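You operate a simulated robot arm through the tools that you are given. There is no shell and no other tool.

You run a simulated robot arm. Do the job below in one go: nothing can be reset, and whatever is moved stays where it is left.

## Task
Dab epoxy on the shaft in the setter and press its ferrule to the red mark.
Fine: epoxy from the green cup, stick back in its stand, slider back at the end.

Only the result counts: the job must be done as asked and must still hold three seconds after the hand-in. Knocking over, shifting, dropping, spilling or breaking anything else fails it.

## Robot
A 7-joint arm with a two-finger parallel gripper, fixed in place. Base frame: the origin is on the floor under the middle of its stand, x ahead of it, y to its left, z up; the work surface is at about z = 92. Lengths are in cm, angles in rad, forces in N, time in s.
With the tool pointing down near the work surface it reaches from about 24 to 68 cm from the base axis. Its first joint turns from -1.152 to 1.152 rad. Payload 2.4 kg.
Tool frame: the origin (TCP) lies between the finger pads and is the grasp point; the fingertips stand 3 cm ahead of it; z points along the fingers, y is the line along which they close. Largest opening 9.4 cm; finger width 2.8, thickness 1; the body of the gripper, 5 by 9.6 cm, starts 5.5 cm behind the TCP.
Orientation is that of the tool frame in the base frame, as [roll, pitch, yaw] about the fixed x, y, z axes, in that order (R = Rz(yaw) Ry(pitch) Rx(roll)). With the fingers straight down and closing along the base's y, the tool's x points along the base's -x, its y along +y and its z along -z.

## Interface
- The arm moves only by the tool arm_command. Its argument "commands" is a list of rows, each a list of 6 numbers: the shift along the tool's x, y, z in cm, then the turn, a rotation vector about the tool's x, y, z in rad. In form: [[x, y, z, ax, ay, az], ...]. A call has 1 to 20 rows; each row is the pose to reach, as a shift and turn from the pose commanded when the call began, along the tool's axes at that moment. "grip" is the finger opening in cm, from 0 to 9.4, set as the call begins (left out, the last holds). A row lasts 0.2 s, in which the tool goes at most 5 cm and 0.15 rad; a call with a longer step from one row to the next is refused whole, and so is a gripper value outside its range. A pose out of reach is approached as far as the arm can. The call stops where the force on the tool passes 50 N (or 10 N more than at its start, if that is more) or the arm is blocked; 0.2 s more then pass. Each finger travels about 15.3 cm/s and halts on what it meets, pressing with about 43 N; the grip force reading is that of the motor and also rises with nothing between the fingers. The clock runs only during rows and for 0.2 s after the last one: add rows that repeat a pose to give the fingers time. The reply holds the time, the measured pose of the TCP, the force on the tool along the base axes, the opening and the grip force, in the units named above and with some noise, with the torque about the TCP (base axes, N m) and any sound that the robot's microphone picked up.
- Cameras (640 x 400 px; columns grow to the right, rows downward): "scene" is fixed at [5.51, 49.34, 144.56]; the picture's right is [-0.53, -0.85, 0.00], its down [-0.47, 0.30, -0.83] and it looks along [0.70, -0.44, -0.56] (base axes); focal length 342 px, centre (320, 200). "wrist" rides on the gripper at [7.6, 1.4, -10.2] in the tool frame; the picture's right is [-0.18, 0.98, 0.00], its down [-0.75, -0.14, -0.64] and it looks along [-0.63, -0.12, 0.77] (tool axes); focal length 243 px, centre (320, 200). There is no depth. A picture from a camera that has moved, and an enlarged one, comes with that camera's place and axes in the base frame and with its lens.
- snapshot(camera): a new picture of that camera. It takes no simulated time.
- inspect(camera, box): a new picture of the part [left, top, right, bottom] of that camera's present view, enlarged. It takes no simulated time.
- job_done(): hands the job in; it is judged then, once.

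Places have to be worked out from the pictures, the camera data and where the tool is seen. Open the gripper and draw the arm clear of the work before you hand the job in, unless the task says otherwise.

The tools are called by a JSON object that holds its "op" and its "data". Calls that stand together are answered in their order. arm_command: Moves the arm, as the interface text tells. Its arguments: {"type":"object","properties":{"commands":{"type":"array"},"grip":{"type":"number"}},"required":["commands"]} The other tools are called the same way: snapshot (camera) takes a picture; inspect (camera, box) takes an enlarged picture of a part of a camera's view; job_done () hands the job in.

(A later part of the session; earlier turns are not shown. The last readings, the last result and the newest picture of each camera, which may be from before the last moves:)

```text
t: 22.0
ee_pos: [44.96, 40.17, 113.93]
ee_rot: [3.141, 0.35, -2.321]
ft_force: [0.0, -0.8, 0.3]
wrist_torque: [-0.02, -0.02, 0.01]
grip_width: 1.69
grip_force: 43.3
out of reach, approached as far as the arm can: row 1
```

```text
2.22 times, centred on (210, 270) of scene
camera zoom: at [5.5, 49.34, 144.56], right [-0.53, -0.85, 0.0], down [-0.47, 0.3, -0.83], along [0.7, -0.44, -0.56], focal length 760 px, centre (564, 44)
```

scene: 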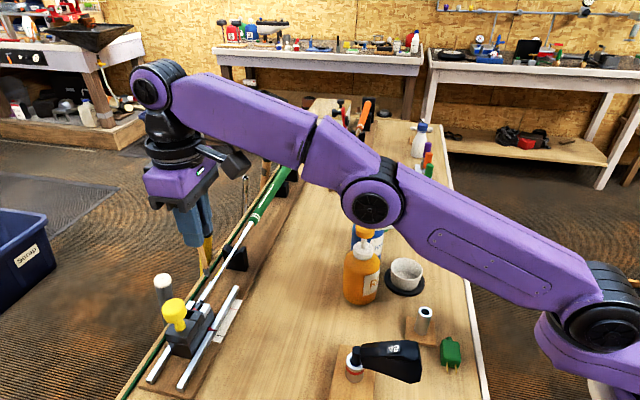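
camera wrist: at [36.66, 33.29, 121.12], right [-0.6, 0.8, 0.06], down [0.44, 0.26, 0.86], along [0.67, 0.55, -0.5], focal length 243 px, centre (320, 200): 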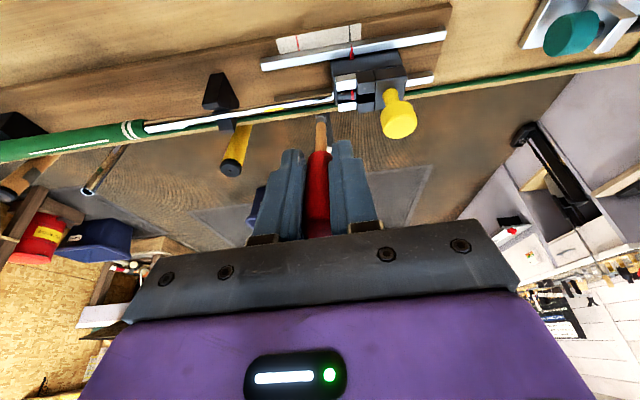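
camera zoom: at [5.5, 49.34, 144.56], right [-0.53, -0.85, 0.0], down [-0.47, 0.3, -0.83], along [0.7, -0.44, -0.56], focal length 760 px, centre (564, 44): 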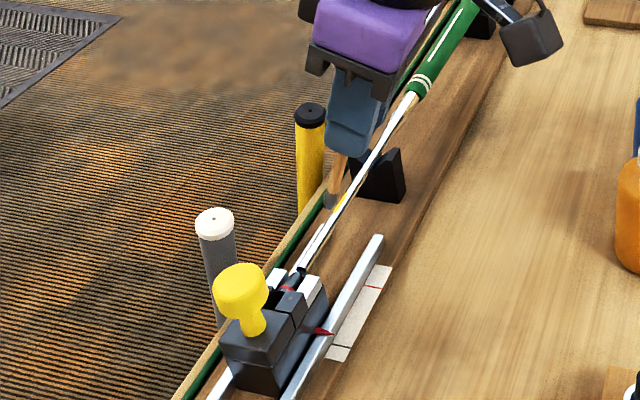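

The commanded pose follows the clamped one; TCP is now about (45.0, 40.2, 114.0) with 0.35 tilt. I zoom in to refine where the shaft tip is relative to the stick tip.

{"op": "inspect", "data": {"camera": "wrist", "box": [250, 20, 450, 150]}}

{"op": "inspect", "data": {"camera": "wrist", "box": [295, 70, 375, 130]}}

{"op": "inspect", "data": {"camera": "scene", "box": [185, 240, 245, 320]}}

```text
3.08 times, centred on (350, 85) of wrist
camera zoom: at [36.66, 33.29, 121.12], right [-0.6, 0.8, 0.06], down [0.44, 0.26, 0.86], along [0.67, 0.55, -0.5], focal length 746 px, centre (228, 554)
```

zoom: 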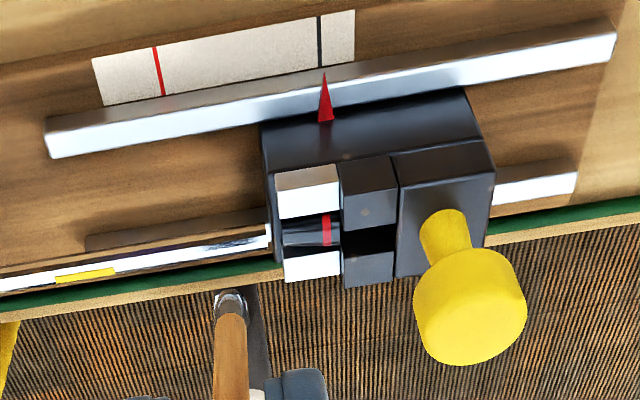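

```text
6.67 times, centred on (335, 100) of wrist
camera zoom: at [36.66, 33.29, 121.12], right [-0.6, 0.8, 0.06], down [0.44, 0.26, 0.86], along [0.67, 0.55, -0.5], focal length 1618 px, centre (220, 867)
```

zoom: 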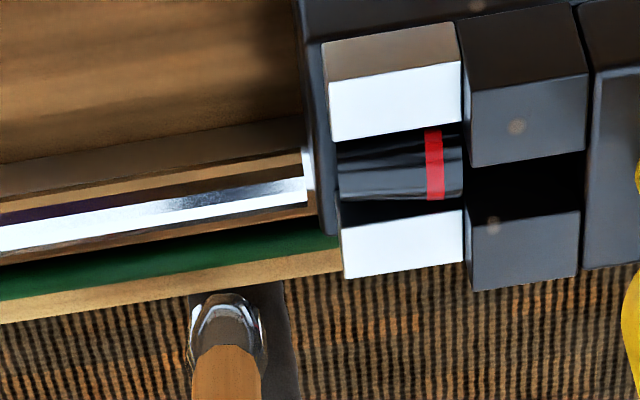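

```text
5.00 times, centred on (215, 280) of scene
camera zoom: at [5.5, 49.34, 144.56], right [-0.53, -0.85, 0.0], down [-0.47, 0.3, -0.83], along [0.7, -0.44, -0.56], focal length 1709 px, centre (845, -200)
```

zoom: 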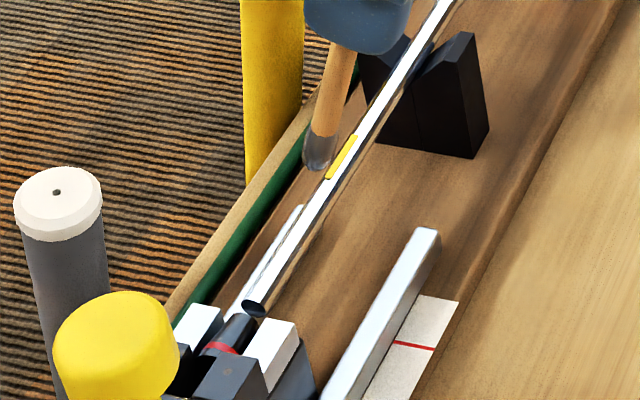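

A shiny epoxy blob is on the stick tip, and I refine the shaft tip to (48.95, 46.1, 97.6), running along (0.70, -0.714). I move so the stick tip hovers 2 cm above the shaft, about 1.8 cm in from its end.

{"op": "arm_command", "data": {"commands": [[-0.9, -0.33, 1.5, 0, 0, 0], [-1.83, -0.67, 3, 0, 0, 0], [-1.83, -0.67, 4.39, 0, 0, 0], [-1.83, -0.67, 4.39, 0, 0, 0]]}}

{"op": "inspect", "data": {"camera": "wrist", "box": [250, 50, 410, 170]}}

{"op": "inspect", "data": {"camera": "scene", "box": [190, 250, 250, 320]}}

```text
t: 23.0
ee_pos: [47.73, 42.01, 110.34]
ee_rot: [-3.141, 0.348, -2.319]
ft_force: [0.1, 0.0, -0.9]
wrist_torque: [-0.01, 0.03, 0.0]
grip_width: 1.65
grip_force: 43.2
```

```text
3.33 times, centred on (330, 110) of wrist
camera zoom: at [39.41, 35.22, 117.55], right [-0.6, 0.8, 0.06], down [0.44, 0.26, 0.86], along [0.67, 0.55, -0.5], focal length 809 px, centre (287, 500)
```

zoom: 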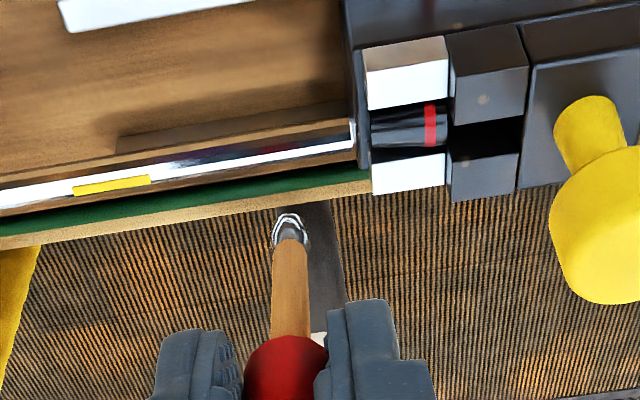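

```text
5.71 times, centred on (220, 285) of scene
camera zoom: at [5.51, 49.34, 144.56], right [-0.53, -0.85, 0.0], down [-0.47, 0.3, -0.83], along [0.7, -0.44, -0.56], focal length 1953 px, centre (891, -286)
```

zoom: 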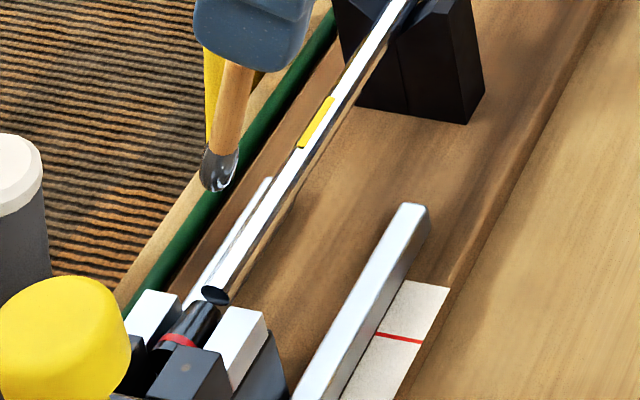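

Both views indicate the stick tip would land about 0.4 cm outward of the shaft axis. I shift inward 0.4 cm, lower 1.3 cm and look again.

{"op": "arm_command", "data": {"commands": [[0.4, 0, 0.5, 0, 0, 0], [0.82, 0, 1.085, 0, 0, 0], [0.82, 0, 1.085, 0, 0, 0]]}}

{"op": "inspect", "data": {"camera": "wrist", "box": [270, 60, 370, 140]}}

{"op": "inspect", "data": {"camera": "scene", "box": [200, 260, 250, 320]}}

```text
t: 23.8
ee_pos: [47.47, 41.7, 109.22]
ee_rot: [3.142, 0.349, -2.323]
ft_force: [0.0, 0.1, -0.6]
wrist_torque: [-0.01, -0.01, 0.01]
grip_width: 1.66
grip_force: 43.0
```

```text
5.00 times, centred on (320, 100) of wrist
camera zoom: at [39.13, 34.93, 116.27], right [-0.6, 0.8, 0.06], down [0.44, 0.26, 0.86], along [0.67, 0.55, -0.5], focal length 1213 px, centre (320, 700)
```

zoom: 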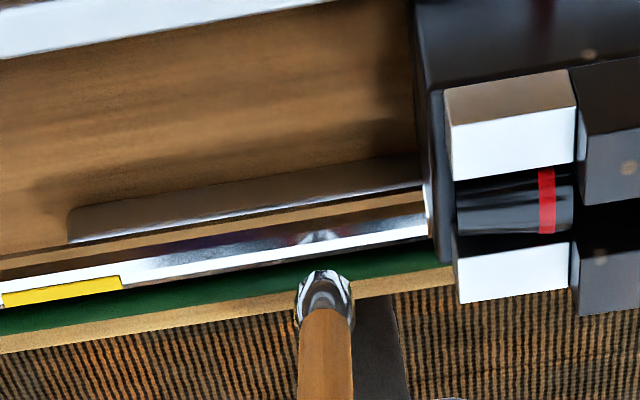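

```text
6.67 times, centred on (225, 290) of scene
camera zoom: at [5.51, 49.34, 144.56], right [-0.53, -0.85, 0.0], down [-0.47, 0.3, -0.83], along [0.7, -0.44, -0.56], focal length 2279 px, centre (953, -400)
```

zoom: 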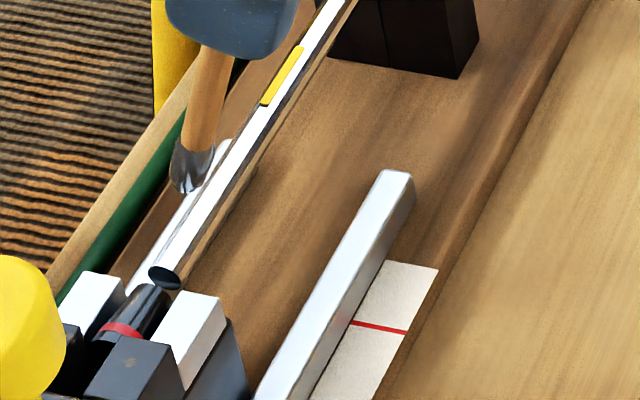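

Reflection of the tip appears on the shaft directly below; remaining gap is about 0.9 cm with a 0.2 cm outward offset. I shift in slightly and lower 0.55 more.

{"op": "arm_command", "data": {"commands": [[0.16, 0, 0.23, 0, 0, 0], [0.33, 0, 0.466, 0, 0, 0], [0.33, 0, 0.466, 0, 0, 0]]}}

{"op": "inspect", "data": {"camera": "wrist", "box": [270, 70, 370, 140]}}

{"op": "inspect", "data": {"camera": "scene", "box": [205, 270, 245, 310]}}

```text
t: 24.6
ee_pos: [47.32, 41.62, 108.54]
ee_rot: [-3.141, 0.348, -2.321]
ft_force: [-0.2, 0.0, -0.9]
wrist_torque: [-0.01, -0.01, 0.02]
grip_width: 1.68
grip_force: 43.3
```

```text
5.71 times, centred on (320, 105) of wrist
camera zoom: at [39.01, 34.85, 115.68], right [-0.6, 0.8, 0.06], down [0.44, 0.26, 0.86], along [0.67, 0.54, -0.5], focal length 1386 px, centre (320, 743)
```

zoom: 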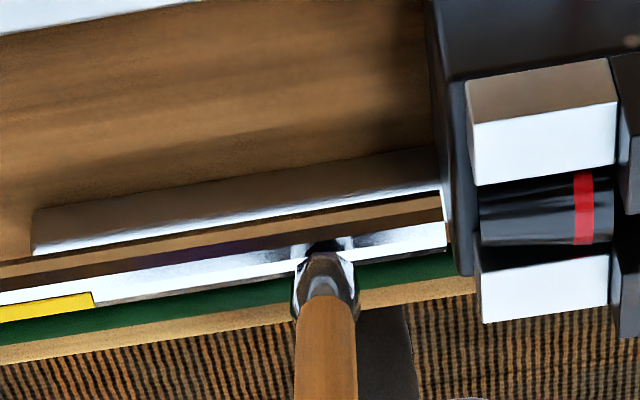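

```text
10.00 times, centred on (225, 290) of scene
camera zoom: at [5.51, 49.34, 144.56], right [-0.53, -0.85, 0.0], down [-0.47, 0.3, -0.83], along [0.7, -0.44, -0.56], focal length 3418 px, centre (1270, -700)
```

zoom: 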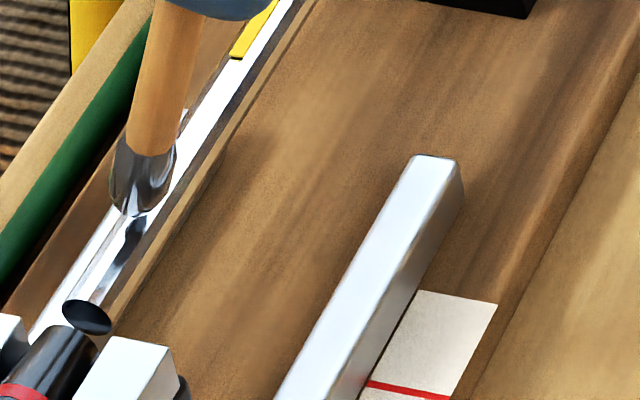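

The tip is right over the shaft with only a thin gap left. I lower 0.35 in small steps, dwell, and watch the force.

{"op": "arm_command", "data": {"commands": [[0.035, 0, 0.094, 0, 0, 0], [0.07, 0, 0.188, 0, 0, 0], [0.12, 0, 0.33, 0, 0, 0], [0.12, 0, 0.33, 0, 0, 0]]}}

{"op": "inspect", "data": {"camera": "wrist", "box": [270, 70, 370, 140]}}

{"op": "inspect", "data": {"camera": "scene", "box": [205, 270, 245, 310]}}

```text
t: 25.6
ee_pos: [47.38, 41.51, 108.27]
ee_rot: [-3.141, 0.35, -2.321]
ft_force: [0.8, -0.7, -0.6]
wrist_torque: [-0.02, -0.03, 0.01]
grip_width: 1.69
grip_force: 42.8
```

```text
5.71 times, centred on (320, 105) of wrist
camera zoom: at [39.03, 34.81, 115.39], right [-0.6, 0.8, 0.06], down [0.44, 0.26, 0.86], along [0.67, 0.55, -0.5], focal length 1386 px, centre (320, 743)
```

zoom: 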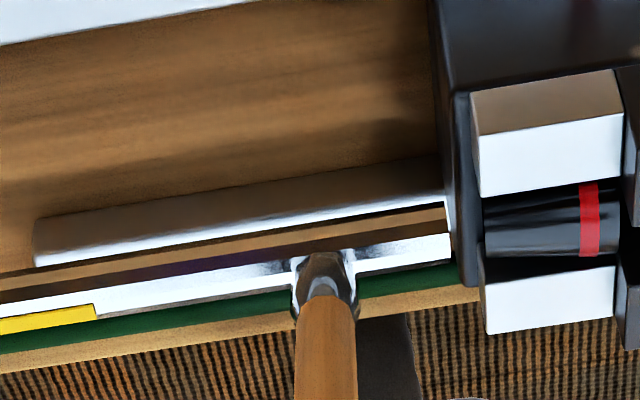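

```text
10.00 times, centred on (225, 290) of scene
camera zoom: at [5.51, 49.34, 144.56], right [-0.53, -0.85, 0.0], down [-0.47, 0.3, -0.83], along [0.7, -0.44, -0.56], focal length 3418 px, centre (1270, -700)
```

zoom: 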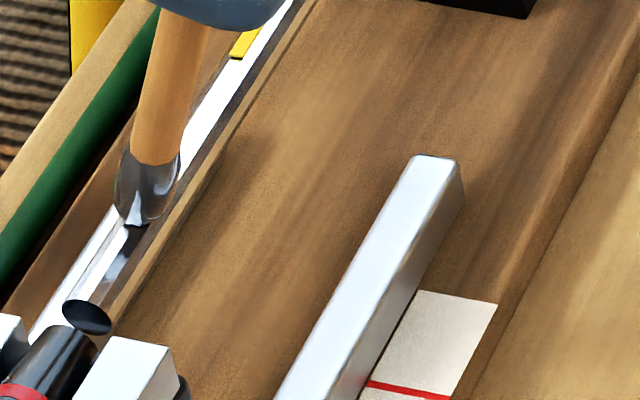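

Still no contact force. I lower another 0.25 in fine steps.

{"op": "arm_command", "data": {"commands": [[0.028, 0, 0.076, 0, 0, 0], [0.056, 0, 0.152, 0, 0, 0], [0.085, 0, 0.235, 0, 0, 0], [0.085, 0, 0.235, 0, 0, 0]]}}

{"op": "inspect", "data": {"camera": "wrist", "box": [270, 70, 370, 140]}}

{"op": "inspect", "data": {"camera": "scene", "box": [205, 270, 245, 310]}}

```text
t: 26.6
ee_pos: [47.35, 41.51, 107.95]
ee_rot: [-3.141, 0.351, -2.32]
ft_force: [0.0, -0.5, -0.1]
wrist_torque: [-0.02, -0.01, 0.02]
grip_width: 1.68
grip_force: 42.9
```

```text
5.71 times, centred on (320, 105) of wrist
camera zoom: at [39.02, 34.75, 115.12], right [-0.6, 0.8, 0.06], down [0.44, 0.26, 0.86], along [0.67, 0.55, -0.5], focal length 1386 px, centre (320, 743)
```

zoom: 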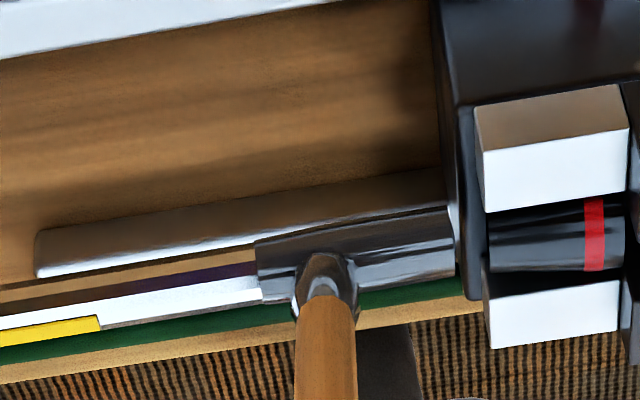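

```text
10.00 times, centred on (225, 290) of scene
camera zoom: at [5.5, 49.34, 144.56], right [-0.53, -0.85, 0.0], down [-0.47, 0.3, -0.83], along [0.7, -0.44, -0.56], focal length 3418 px, centre (1270, -700)
```

zoom: 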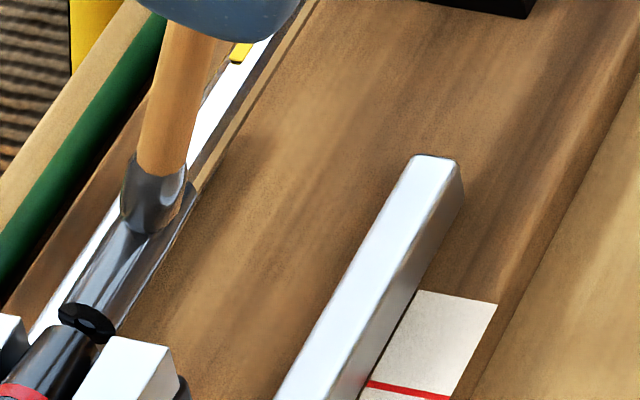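

The shaft's end is now coated with epoxy (a visible sleeve from tip to about 3 cm). I lift the stick straight up and check that nothing moved.

{"op": "arm_command", "data": {"commands": [[-0.343, 0, -0.939, 0, 0, 0], [-0.686, 0, -1.879, 0, 0, 0], [-1.543, 0, -4.227, 0, 0, 0], [-1.543, 0, -4.227, 0, 0, 0]]}}

{"op": "inspect", "data": {"camera": "scene", "box": [170, 240, 260, 340]}}

{"op": "inspect", "data": {"camera": "wrist", "box": [250, 20, 450, 150]}}

```text
t: 27.6
ee_pos: [47.35, 41.48, 112.66]
ee_rot: [3.141, 0.351, -2.321]
ft_force: [0.5, -0.2, -0.3]
wrist_torque: [0.0, -0.01, 0.03]
grip_width: 1.68
grip_force: 42.5
```

```text
4.00 times, centred on (215, 290) of scene
camera zoom: at [5.51, 49.34, 144.56], right [-0.53, -0.85, 0.0], down [-0.47, 0.3, -0.83], along [0.7, -0.44, -0.56], focal length 1367 px, centre (740, -160)
```

zoom: 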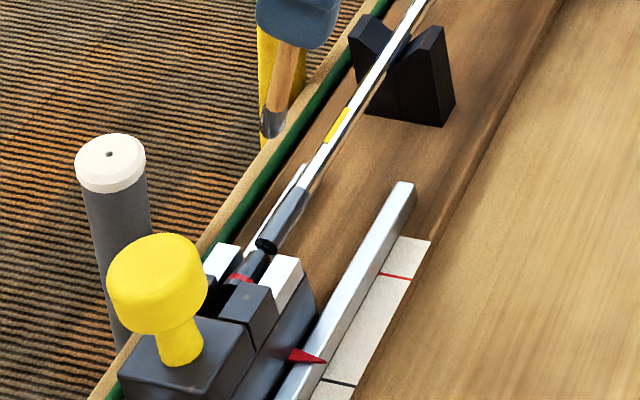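

```text
3.08 times, centred on (350, 85) of wrist
camera zoom: at [39.02, 34.74, 119.72], right [-0.6, 0.8, 0.06], down [0.44, 0.26, 0.86], along [0.67, 0.55, -0.5], focal length 746 px, centre (228, 554)
```

zoom: 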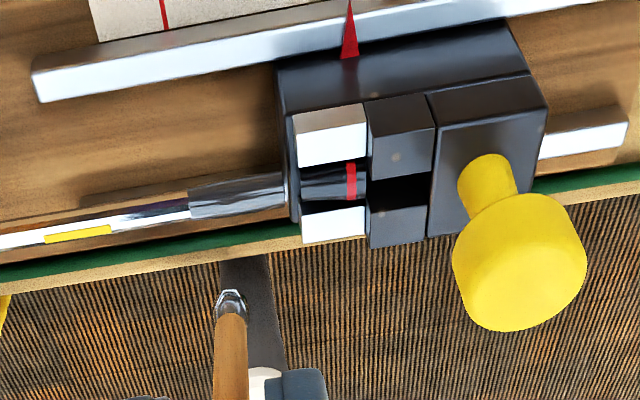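

The dab is in place, and shaft, ferrule and slider are unmoved. I carry the stick back to above its stand, untilting and returning the yaw on the way.

{"op": "arm_command", "data": {"commands": [[2.21, -0.312, -3.468, 0, 0, 0], [5.582, -0.654, -5.102, 0.0179, 0.0413, 0.1014], [8.953, -0.996, -6.736, 0.0359, 0.0825, 0.2029], [12.325, -1.338, -8.37, 0.0538, 0.1238, 0.3043], [15.696, -1.681, -10.004, 0.0717, 0.1651, 0.4057], [19.068, -2.023, -11.638, 0.0897, 0.2063, 0.5072], [22.439, -2.365, -13.271, 0.1076, 0.2476, 0.6086], [25.811, -2.708, -14.905, 0.1255, 0.2889, 0.71], [29.182, -3.05, -16.539, 0.1435, 0.3301, 0.8115], [29.182, -3.05, -16.539, 0.1435, 0.3301, 0.8115]]}}

{"op": "inspect", "data": {"camera": "wrist", "box": [270, 50, 370, 160]}}

{"op": "inspect", "data": {"camera": "scene", "box": [385, 200, 485, 340]}}

```text
t: 29.8
ee_pos: [26.66, 15.25, 117.9]
ee_rot: [3.141, -0.002, 3.139]
ft_force: [-0.4, -0.5, -0.1]
wrist_torque: [0.01, 0.01, 0.05]
grip_width: 1.68
grip_force: 43.1
```

```text
3.64 times, centred on (320, 105) of wrist
camera zoom: at [19.05, 16.74, 128.27], right [0.19, 0.98, 0.0], down [0.75, -0.14, 0.64], along [0.63, -0.12, -0.77], focal length 882 px, centre (320, 546)
```

zoom: 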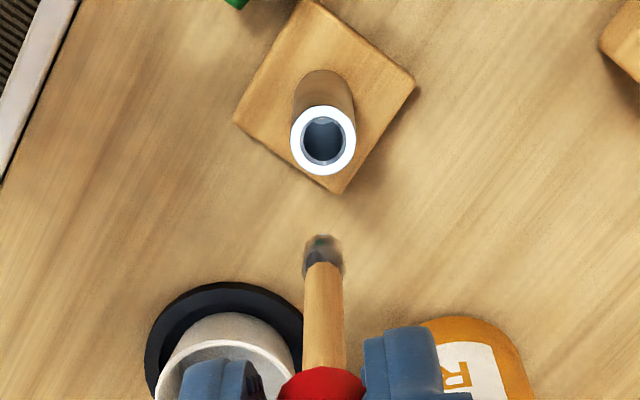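

```text
2.86 times, centred on (435, 270) of scene
camera zoom: at [5.5, 49.34, 144.56], right [-0.53, -0.85, 0.0], down [-0.47, 0.3, -0.83], along [0.7, -0.44, -0.56], focal length 977 px, centre (-9, 0)
```

zoom: 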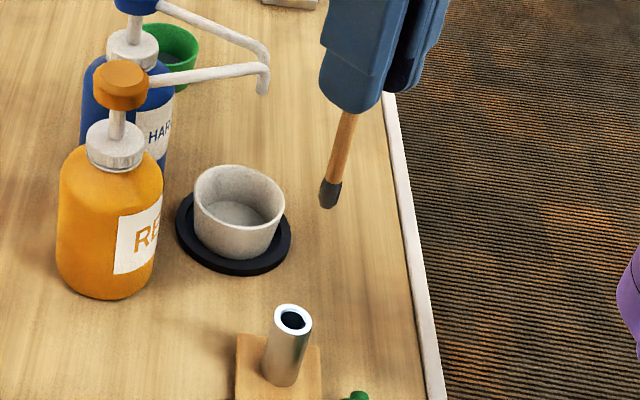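

The stick tip needs about +0.43 in x and -0.1 in y to be over the tube. I make that shift, lower to about 1 cm above the tube mouth, and check again.

{"op": "arm_command", "data": {"commands": [[-0.43, -0.1, 0, 0, 0, 0], [-0.43, -0.1, 3.5, 0, 0, 0], [-0.43, -0.1, 6.5, 0, 0, 0], [-0.43, -0.1, 8.5, 0, 0, 0], [-0.43, -0.1, 8.5, 0, 0, 0]]}}

{"op": "inspect", "data": {"camera": "wrist", "box": [280, 70, 360, 160]}}

{"op": "inspect", "data": {"camera": "scene", "box": [400, 270, 450, 340]}}

```text
t: 31.0
ee_pos: [27.21, 15.02, 109.42]
ee_rot: [-3.141, 0.0, -3.141]
ft_force: [-0.6, -0.1, 0.1]
wrist_torque: [-0.01, -0.04, -0.01]
grip_width: 1.68
grip_force: 43.0
```

```text
4.44 times, centred on (320, 115) of wrist
camera zoom: at [19.67, 16.65, 119.85], right [0.18, 0.98, 0.0], down [0.75, -0.14, 0.64], along [0.63, -0.12, -0.77], focal length 1078 px, centre (320, 578)
```

zoom: 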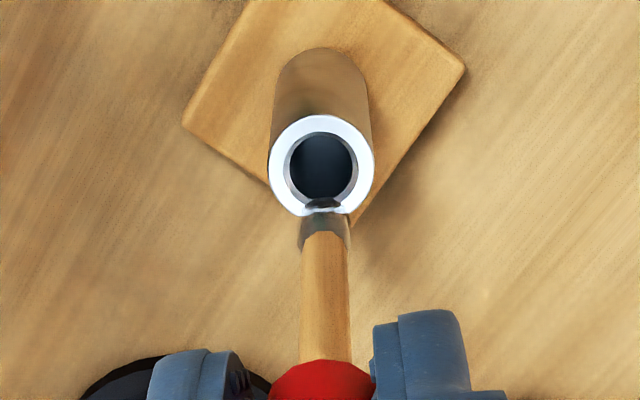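

```text
5.71 times, centred on (425, 305) of scene
camera zoom: at [5.51, 49.34, 144.56], right [-0.53, -0.85, 0.0], down [-0.47, 0.3, -0.83], along [0.7, -0.44, -0.56], focal length 1953 px, centre (-280, -400)
```

zoom: 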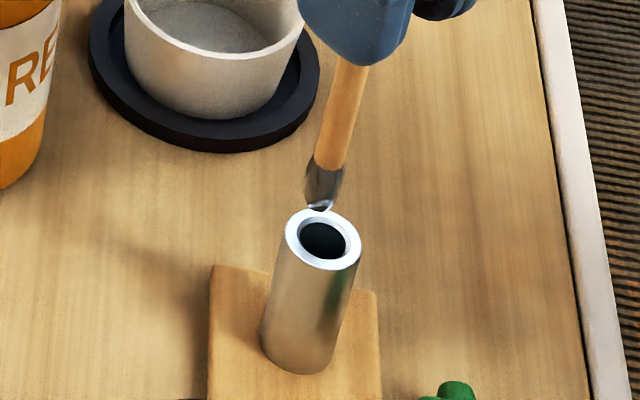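

{"op": "inspect", "data": {"camera": "wrist", "box": [300, 85, 345, 135]}}

{"op": "inspect", "data": {"camera": "scene", "box": [415, 285, 445, 325]}}

```text
8.00 times, centred on (322, 110) of wrist
camera zoom: at [19.67, 16.65, 119.85], right [0.18, 0.98, 0.0], down [0.75, -0.14, 0.64], along [0.63, -0.12, -0.77], focal length 1941 px, centre (300, 920)
```

zoom: 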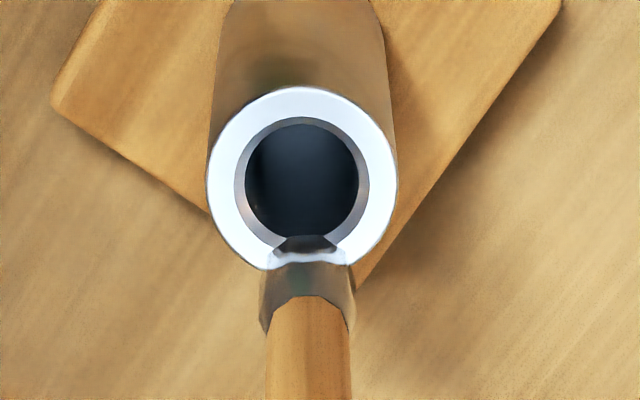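

```text
10.00 times, centred on (430, 305) of scene
camera zoom: at [5.51, 49.34, 144.56], right [-0.53, -0.85, 0.0], down [-0.47, 0.3, -0.83], along [0.7, -0.44, -0.56], focal length 3418 px, centre (-780, -850)
```

zoom: 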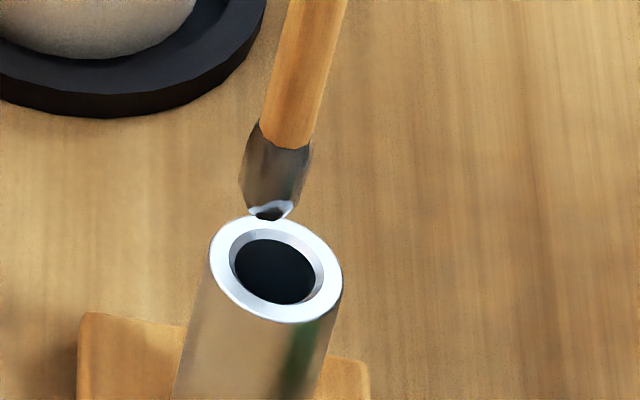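

The zooms show the stick's tip sits about 0.27 too far in +x and 0.13 in +y relative to the tube mouth. I correct that, come down 0.4, and check once more before inserting.

{"op": "arm_command", "data": {"commands": [[0.27, -0.14, 0, 0, 0, 0], [0.27, -0.14, 0.4, 0, 0, 0], [0.27, -0.14, 0.4, 0, 0, 0]]}}

{"op": "inspect", "data": {"camera": "wrist", "box": [300, 85, 345, 135]}}

{"op": "inspect", "data": {"camera": "scene", "box": [415, 285, 445, 325]}}

```text
t: 31.8
ee_pos: [27.22, 15.06, 109.17]
ee_rot: [3.141, 0.0, 3.139]
ft_force: [-0.3, -0.1, -0.3]
wrist_torque: [0.0, -0.02, 0.02]
grip_width: 1.66
grip_force: 43.5
```

```text
8.00 times, centred on (322, 110) of wrist
camera zoom: at [19.48, 16.53, 119.5], right [0.18, 0.98, 0.0], down [0.75, -0.14, 0.64], along [0.63, -0.12, -0.77], focal length 1941 px, centre (300, 920)
```

zoom: 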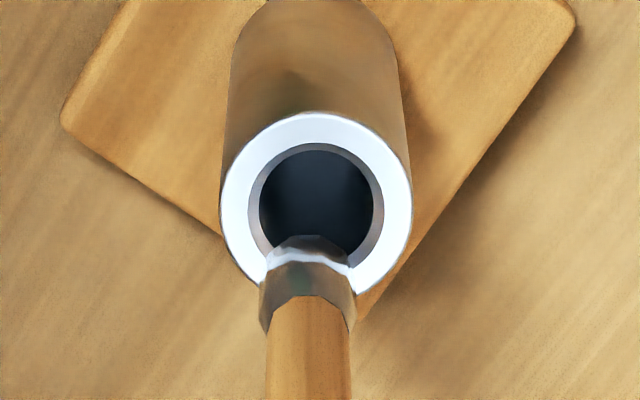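

```text
10.00 times, centred on (430, 305) of scene
camera zoom: at [5.51, 49.34, 144.56], right [-0.53, -0.85, 0.0], down [-0.47, 0.3, -0.83], along [0.7, -0.44, -0.56], focal length 3418 px, centre (-780, -850)
```

zoom: 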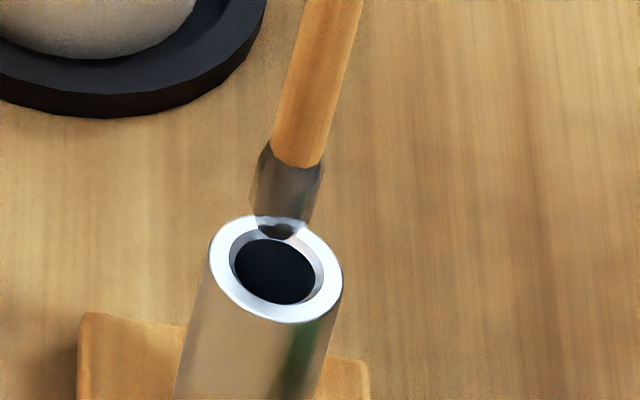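

Now the tip lines up with the tube mouth in both views. I lower 1.4 cm in small steps and check force and image.

{"op": "arm_command", "data": {"commands": [[0, 0, 0.35, 0, 0, 0], [0, 0, 0.7, 0, 0, 0], [0, 0, 1.05, 0, 0, 0], [0, 0, 1.4, 0, 0, 0], [0, 0, 1.4, 0, 0, 0]]}}

{"op": "inspect", "data": {"camera": "wrist", "box": [290, 85, 350, 150]}}

{"op": "inspect", "data": {"camera": "scene", "box": [415, 285, 445, 325]}}

```text
t: 33.0
ee_pos: [27.13, 15.07, 107.73]
ee_rot: [3.142, -0.001, 3.14]
ft_force: [-7.5, 4.1, 1.8]
wrist_torque: [0.37, 0.81, 0.04]
grip_width: 1.68
grip_force: 43.3
```

```text
6.15 times, centred on (320, 118) of wrist
camera zoom: at [19.45, 16.55, 118.11], right [0.18, 0.98, 0.0], down [0.75, -0.14, 0.64], along [0.63, -0.12, -0.77], focal length 1493 px, centre (320, 708)
```

zoom: 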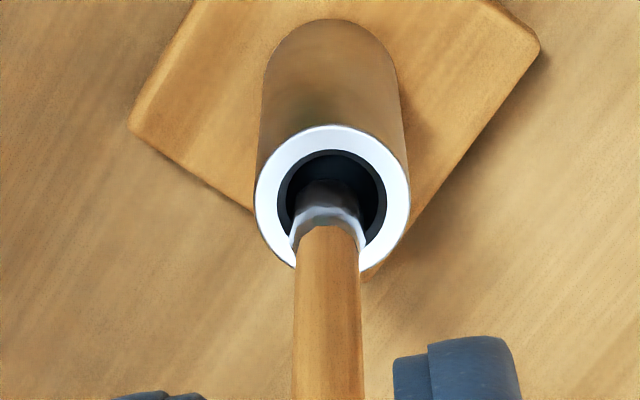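

```text
10.00 times, centred on (430, 305) of scene
camera zoom: at [5.48, 49.35, 144.56], right [-0.53, -0.85, 0.0], down [-0.47, 0.3, -0.83], along [0.7, -0.44, -0.56], focal length 3418 px, centre (-780, -850)
```

zoom: 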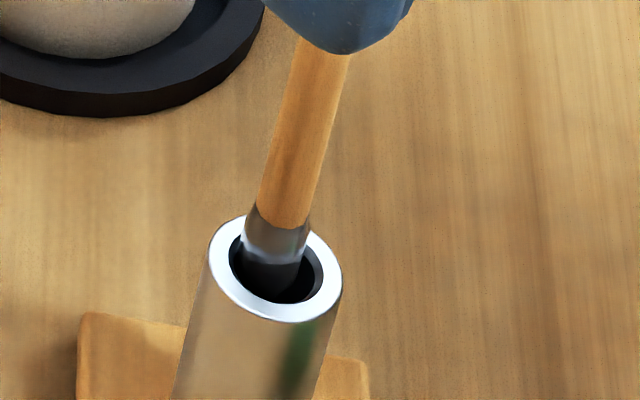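

The tip is inside the tube but rubs on its +x/-y wall (force -7.5, +4.1 N). I shift 0.2 cm the way the force pushes and re-read before going deeper.

{"op": "arm_command", "data": {"commands": [[0.1, 0.05, 0, 0, 0, 0], [0.18, 0.1, 0, 0, 0, 0], [0.18, 0.1, 0, 0, 0, 0]]}}

{"op": "inspect", "data": {"camera": "scene", "box": [405, 270, 445, 340]}}

```text
t: 33.8
ee_pos: [27.08, 15.1, 107.86]
ee_rot: [3.141, 0.002, -3.142]
ft_force: [0.0, -0.6, 0.3]
wrist_torque: [0.01, 0.01, -0.03]
grip_width: 1.69
grip_force: 42.8
```

```text
5.71 times, centred on (425, 305) of scene
camera zoom: at [5.51, 49.34, 144.56], right [-0.53, -0.85, 0.0], down [-0.47, 0.3, -0.83], along [0.7, -0.44, -0.56], focal length 1953 px, centre (-280, -400)
```

zoom: 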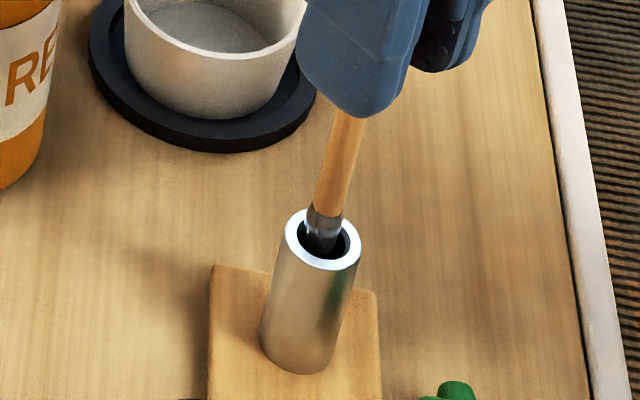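

Force is back to zero, so the stick is free in the tube. I lower it 3.4 cm in gentle steps.

{"op": "arm_command", "data": {"commands": [[0, 0, 0.5, 0, 0, 0], [0, 0, 1.0, 0, 0, 0], [0, 0, 1.5, 0, 0, 0], [0, 0, 2.0, 0, 0, 0], [0, 0, 2.5, 0, 0, 0], [0, 0, 3.0, 0, 0, 0], [0, 0, 3.4, 0, 0, 0], [0, 0, 3.4, 0, 0, 0]]}}

{"op": "inspect", "data": {"camera": "scene", "box": [405, 270, 445, 340]}}

{"op": "inspect", "data": {"camera": "wrist", "box": [270, 85, 370, 200]}}

```text
t: 35.6
ee_pos: [27.01, 15.13, 104.54]
ee_rot: [3.141, -0.001, -3.142]
ft_force: [0.1, 0.0, -0.5]
wrist_torque: [0.01, -0.01, 0.04]
grip_width: 1.69
grip_force: 42.7
```

```text
5.71 times, centred on (425, 305) of scene
camera zoom: at [5.51, 49.34, 144.56], right [-0.53, -0.85, 0.0], down [-0.47, 0.3, -0.83], along [0.7, -0.44, -0.56], focal length 1953 px, centre (-280, -400)
```

zoom: 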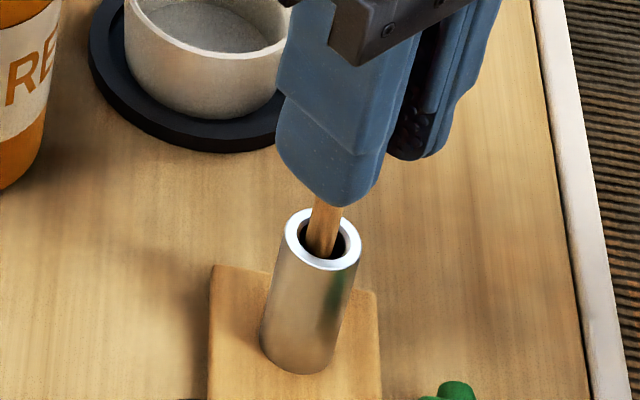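

```text
3.48 times, centred on (320, 142) of wrist
camera zoom: at [19.35, 16.64, 114.71], right [0.18, 0.98, 0.0], down [0.75, -0.14, 0.64], along [0.63, -0.12, -0.77], focal length 844 px, centre (320, 400)
```

zoom: 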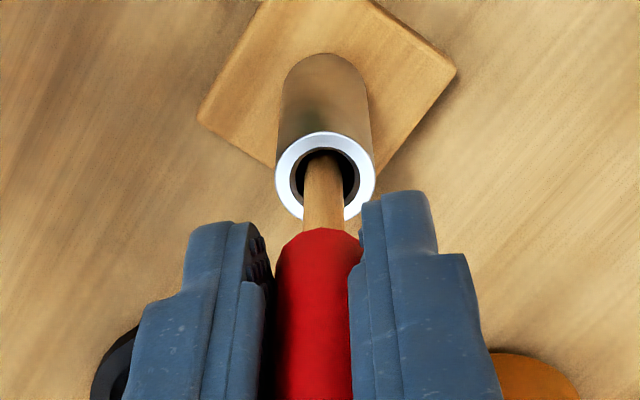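

About 0.4 cm remains to the original height (104.0). I lower that in small steps watching for floor contact.

{"op": "arm_command", "data": {"commands": [[0, 0, 0.1, 0, 0, 0], [0, 0, 0.2, 0, 0, 0], [0, 0, 0.3, 0, 0, 0], [0, 0, 0.35, 0, 0, 0], [0, 0, 0.35, 0, 0, 0]]}}

{"op": "inspect", "data": {"camera": "wrist", "box": [270, 85, 370, 200]}}

```text
t: 36.8
ee_pos: [26.98, 15.16, 104.03]
ee_rot: [3.141, 0.001, -3.141]
ft_force: [0.3, -0.3, -0.3]
wrist_torque: [0.01, 0.0, 0.0]
grip_width: 1.67
grip_force: 43.1
```

```text
3.48 times, centred on (320, 142) of wrist
camera zoom: at [19.38, 16.67, 114.38], right [0.18, 0.98, 0.0], down [0.75, -0.14, 0.64], along [0.63, -0.12, -0.77], focal length 844 px, centre (320, 400)
```

zoom: 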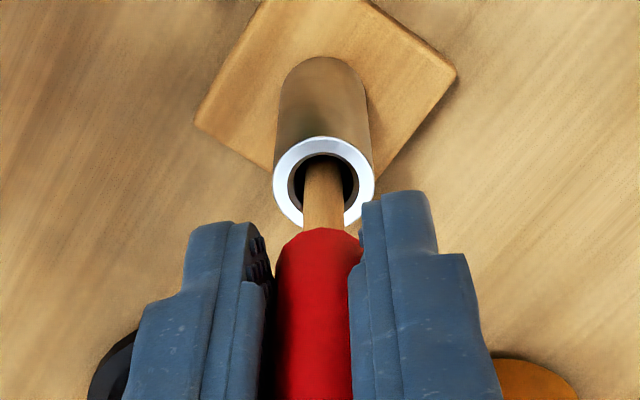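

Height matches the pick-up height with no force. I release by opening to 4 cm and check that the stick stands in the tube.

{"op": "arm_command", "data": {"commands": [[0, 0, 0, 0, 0, 0], [0, 0, 0, 0, 0, 0], [0, 0, 0, 0, 0, 0]], "grip": 4.0}}

{"op": "inspect", "data": {"camera": "wrist", "box": [260, 85, 380, 240]}}

{"op": "inspect", "data": {"camera": "scene", "box": [395, 240, 455, 340]}}

```text
t: 37.6
ee_pos: [26.98, 15.2, 104.09]
ee_rot: [3.139, 0.0, 3.14]
ft_force: [-0.2, 0.6, -0.5]
wrist_torque: [-0.02, -0.01, -0.02]
grip_width: 3.99
grip_force: 0.1
```

```text
2.58 times, centred on (320, 162) of wrist
camera zoom: at [19.38, 16.66, 114.39], right [0.18, 0.98, 0.0], down [0.75, -0.14, 0.64], along [0.63, -0.12, -0.77], focal length 626 px, centre (320, 297)
```

zoom: 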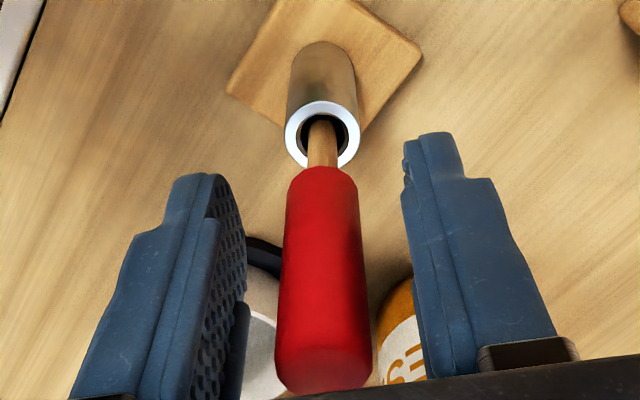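

```text
4.00 times, centred on (425, 290) of scene
camera zoom: at [5.51, 49.34, 144.56], right [-0.53, -0.85, 0.0], down [-0.47, 0.3, -0.83], along [0.7, -0.44, -0.56], focal length 1367 px, centre (-100, -160)
```

zoom: 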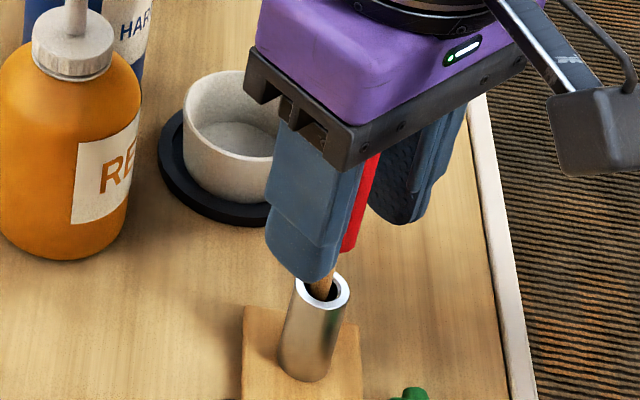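

The stick stands in its tube, released. I rise straight up, clear of the handle, and look at it from above.

{"op": "arm_command", "data": {"commands": [[0, 0, -2, 0, 0, 0], [0, 0, -5, 0, 0, 0], [0, 0, -9, 0, 0, 0], [0, 0, -13, 0, 0, 0], [0, 0, -15, 0, 0, 0], [0, 0, -15, 0, 0, 0]]}}

{"op": "inspect", "data": {"camera": "scene", "box": [385, 240, 465, 340]}}

{"op": "inspect", "data": {"camera": "wrist", "box": [270, 40, 370, 140]}}

```text
t: 39.0
ee_pos: [26.92, 15.03, 118.83]
ee_rot: [3.141, 0.0, -3.141]
ft_force: [0.0, 0.0, 0.0]
wrist_torque: [-0.02, 0.04, 0.03]
grip_width: 4.02
grip_force: 0.1
```

```text
4.00 times, centred on (425, 290) of scene
camera zoom: at [5.51, 49.34, 144.56], right [-0.53, -0.85, 0.0], down [-0.47, 0.3, -0.83], along [0.7, -0.44, -0.56], focal length 1367 px, centre (-100, -160)
```

zoom: 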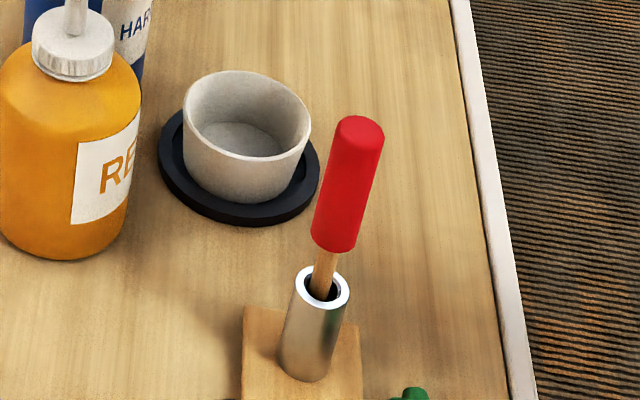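

```text
4.00 times, centred on (320, 90) of wrist
camera zoom: at [19.32, 16.59, 129.26], right [0.18, 0.98, 0.0], down [0.75, -0.14, 0.64], along [0.63, -0.12, -0.77], focal length 970 px, centre (320, 640)
```

zoom: 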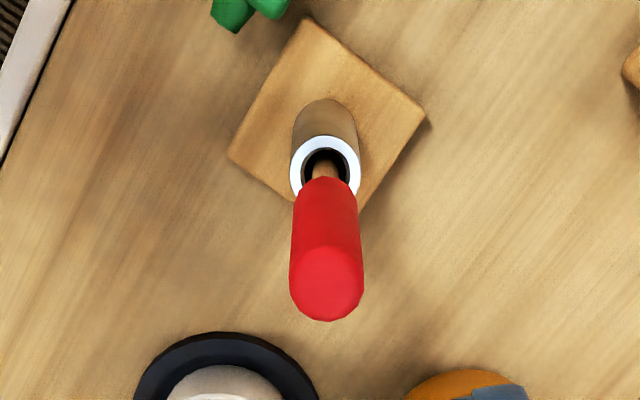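

The stick is back upright in its stand. Next I travel to the setter with yaw aligned to the rails and a 0.35 outward tilt, opening to 6 cm for the knob.

{"op": "arm_command", "data": {"commands": [[-1.7, 3.85, 0, -0.017, -0.0415, -0.0959], [-3.4, 7.7, 0, -0.0339, -0.0831, -0.1917], [-5.1, 11.55, 0, -0.0508, -0.1246, -0.2876], [-6.8, 15.4, 0, -0.0678, -0.1661, -0.3834], [-8.5, 19.25, 1, -0.0847, -0.2076, -0.4793], [-10.2, 23.1, 2.5, -0.1017, -0.2492, -0.5752], [-11.9, 26.95, 4.5, -0.1186, -0.2907, -0.671], [-13.53, 30.8, 7, -0.1356, -0.3322, -0.7669], [-13.53, 30.8, 7, -0.1356, -0.3322, -0.7669]], "grip": 6.0}}

{"op": "snapshot", "data": {"camera": "wrist"}}

{"op": "inspect", "data": {"camera": "scene", "box": [130, 230, 270, 390]}}

```text
t: 41.0
ee_pos: [40.49, 45.81, 112.02]
ee_rot: [-3.141, 0.353, -2.364]
ft_force: [-0.1, 0.2, -0.3]
wrist_torque: [0.02, 0.04, 0.01]
grip_width: 6.02
grip_force: 0.0
```

```text
taken
camera wrist: at [31.89, 39.51, 119.03], right [-0.57, 0.82, 0.06], down [0.45, 0.24, 0.86], along [0.69, 0.52, -0.5], focal length 243 px, centre (320, 200)
```

wrist: 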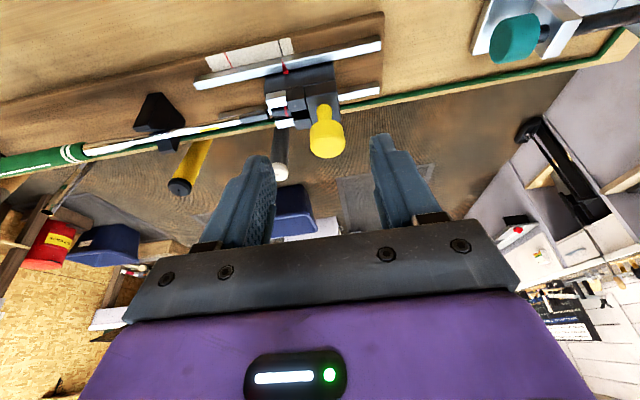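

```text
2.50 times, centred on (200, 310) of scene
camera zoom: at [5.51, 49.34, 144.56], right [-0.53, -0.85, 0.0], down [-0.47, 0.3, -0.83], along [0.7, -0.44, -0.56], focal length 855 px, centre (620, -75)
```

zoom: 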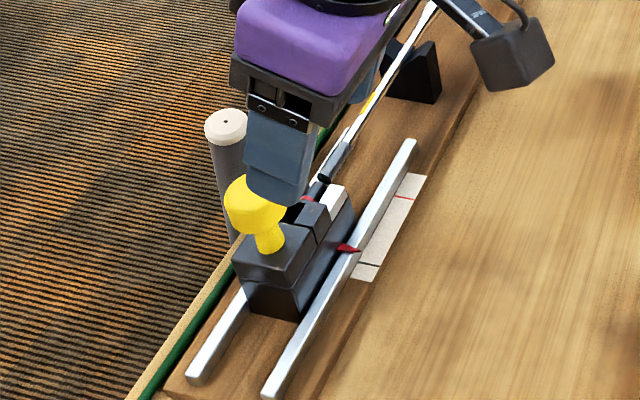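

{"op": "inspect", "data": {"camera": "wrist", "box": [190, 30, 390, 170]}}

{"op": "inspect", "data": {"camera": "wrist", "box": [255, 60, 355, 170]}}

{"op": "inspect", "data": {"camera": "scene", "box": [145, 290, 245, 390]}}

```text
2.86 times, centred on (290, 100) of wrist
camera zoom: at [31.89, 39.51, 119.03], right [-0.57, 0.82, 0.06], down [0.45, 0.24, 0.86], along [0.69, 0.52, -0.5], focal length 693 px, centre (406, 486)
```

zoom: 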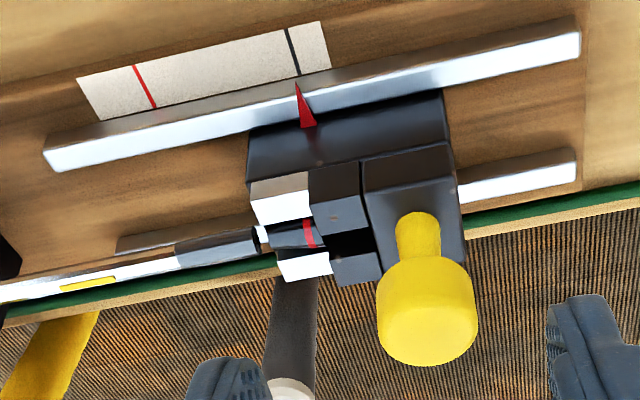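

```text
3.64 times, centred on (305, 115) of wrist
camera zoom: at [31.89, 39.51, 119.03], right [-0.57, 0.82, 0.06], down [0.45, 0.24, 0.86], along [0.69, 0.52, -0.5], focal length 882 px, centre (374, 509)
```

zoom: 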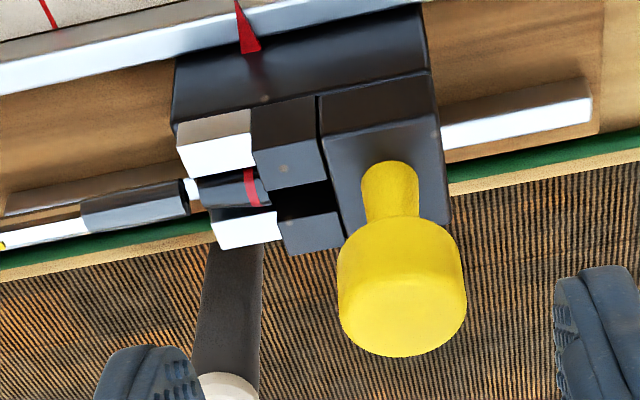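

```text
4.00 times, centred on (195, 340) of scene
camera zoom: at [5.51, 49.34, 144.56], right [-0.53, -0.85, 0.0], down [-0.47, 0.3, -0.83], along [0.7, -0.44, -0.56], focal length 1367 px, centre (820, -360)
```

zoom: 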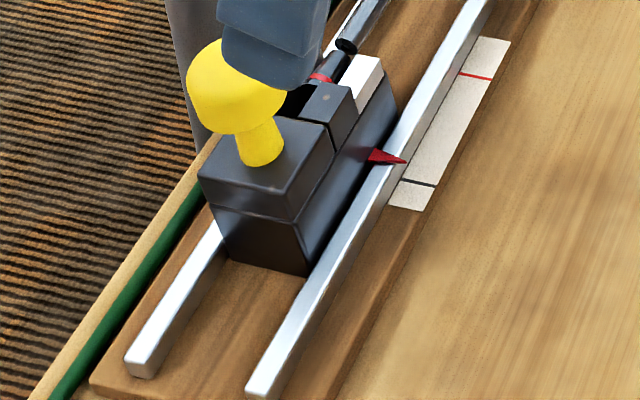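

The knob's cap is about 3.3 cm wide, centred near (44.8, 50.4), top z≈103.4. Red and black scale lines are about 5.6 cm apart along the rails, with the pointer on the black one. I move to hover with the open fingers above the knob.

{"op": "arm_command", "data": {"commands": [[-1.6, 0.06, 1.8, 0, 0, 0], [-3.1, 0.12, 3.6, 0, 0, 0], [-4.66, 0.185, 5.43, 0, 0, 0], [-4.66, 0.185, 5.43, 0, 0, 0]]}}

{"op": "snapshot", "data": {"camera": "wrist"}}

{"op": "inspect", "data": {"camera": "scene", "box": [130, 230, 270, 390]}}

```text
t: 42.0
ee_pos: [44.69, 50.47, 108.54]
ee_rot: [-3.141, 0.349, -2.367]
ft_force: [0.5, 0.5, -0.1]
wrist_torque: [-0.01, 0.0, -0.03]
grip_width: 6.02
grip_force: 0.1
```

```text
taken
camera wrist: at [36.16, 44.1, 115.68], right [-0.56, 0.82, 0.06], down [0.45, 0.24, 0.86], along [0.69, 0.51, -0.5], focal length 243 px, centre (320, 200)
```

wrist: 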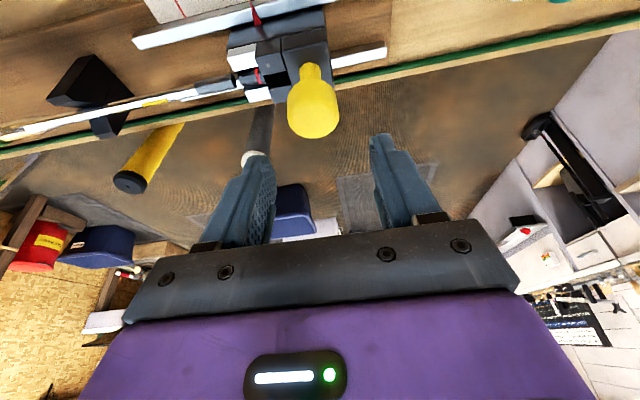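

```text
2.50 times, centred on (200, 310) of scene
camera zoom: at [5.51, 49.34, 144.56], right [-0.53, -0.85, 0.0], down [-0.47, 0.3, -0.83], along [0.7, -0.44, -0.56], focal length 855 px, centre (620, -75)
```

zoom: 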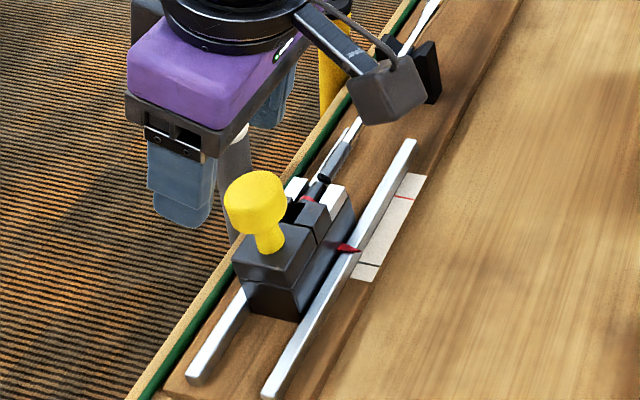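

{"op": "inspect", "data": {"camera": "wrist", "box": [230, 40, 410, 180]}}

```text
2.86 times, centred on (320, 110) of wrist
camera zoom: at [36.16, 44.1, 115.68], right [-0.56, 0.82, 0.06], down [0.45, 0.24, 0.86], along [0.69, 0.51, -0.5], focal length 693 px, centre (320, 457)
```

zoom: 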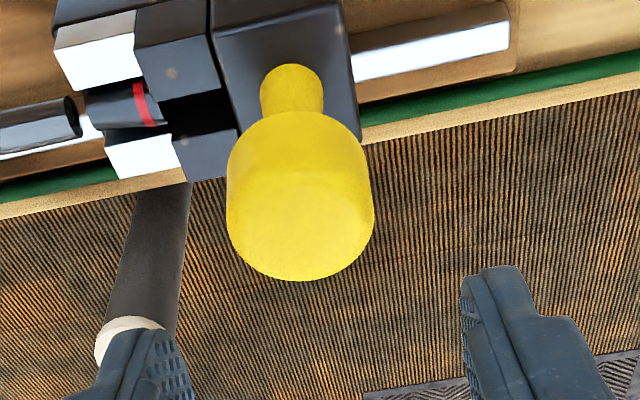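

The knob is centred within 0.2 cm between the fingers. I descend 5.5 cm straight down around the cap, shifting 0.17 to centre it.

{"op": "arm_command", "data": {"commands": [[0.0, -0.17, 0, 0, 0, 0], [0.686, -0.17, 1.879, 0, 0, 0], [1.2, -0.17, 3.288, 0, 0, 0], [1.63, -0.17, 4.46, 0, 0, 0], [1.886, -0.17, 5.167, 0, 0, 0], [1.886, -0.17, 5.167, 0, 0, 0]]}}

{"op": "inspect", "data": {"camera": "wrist", "box": [200, 60, 440, 240]}}

{"op": "inspect", "data": {"camera": "scene", "box": [130, 230, 270, 390]}}

```text
t: 43.4
ee_pos: [44.88, 50.24, 103.08]
ee_rot: [3.142, 0.349, -2.367]
ft_force: [-0.1, -0.2, -0.1]
wrist_torque: [0.0, 0.0, 0.0]
grip_width: 6.01
grip_force: 0.1
```

```text
2.22 times, centred on (320, 150) of wrist
camera zoom: at [36.25, 43.89, 110.14], right [-0.56, 0.82, 0.06], down [0.45, 0.24, 0.86], along [0.69, 0.51, -0.5], focal length 539 px, centre (320, 311)
```

zoom: 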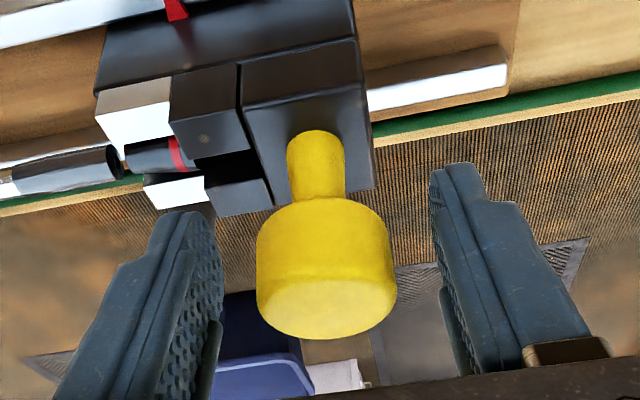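

```text
2.50 times, centred on (200, 310) of scene
camera zoom: at [5.51, 49.34, 144.56], right [-0.53, -0.85, 0.0], down [-0.47, 0.3, -0.83], along [0.7, -0.44, -0.56], focal length 855 px, centre (620, -75)
```

zoom: 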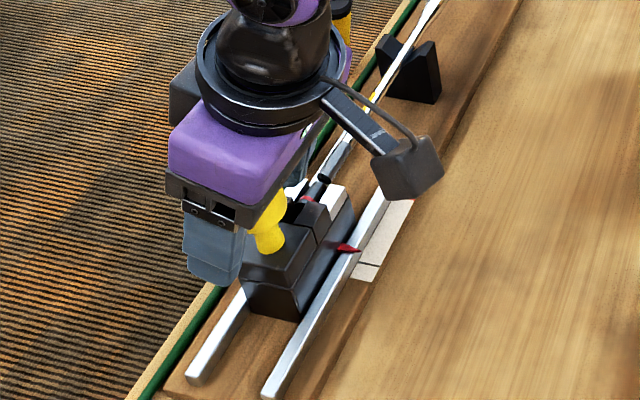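

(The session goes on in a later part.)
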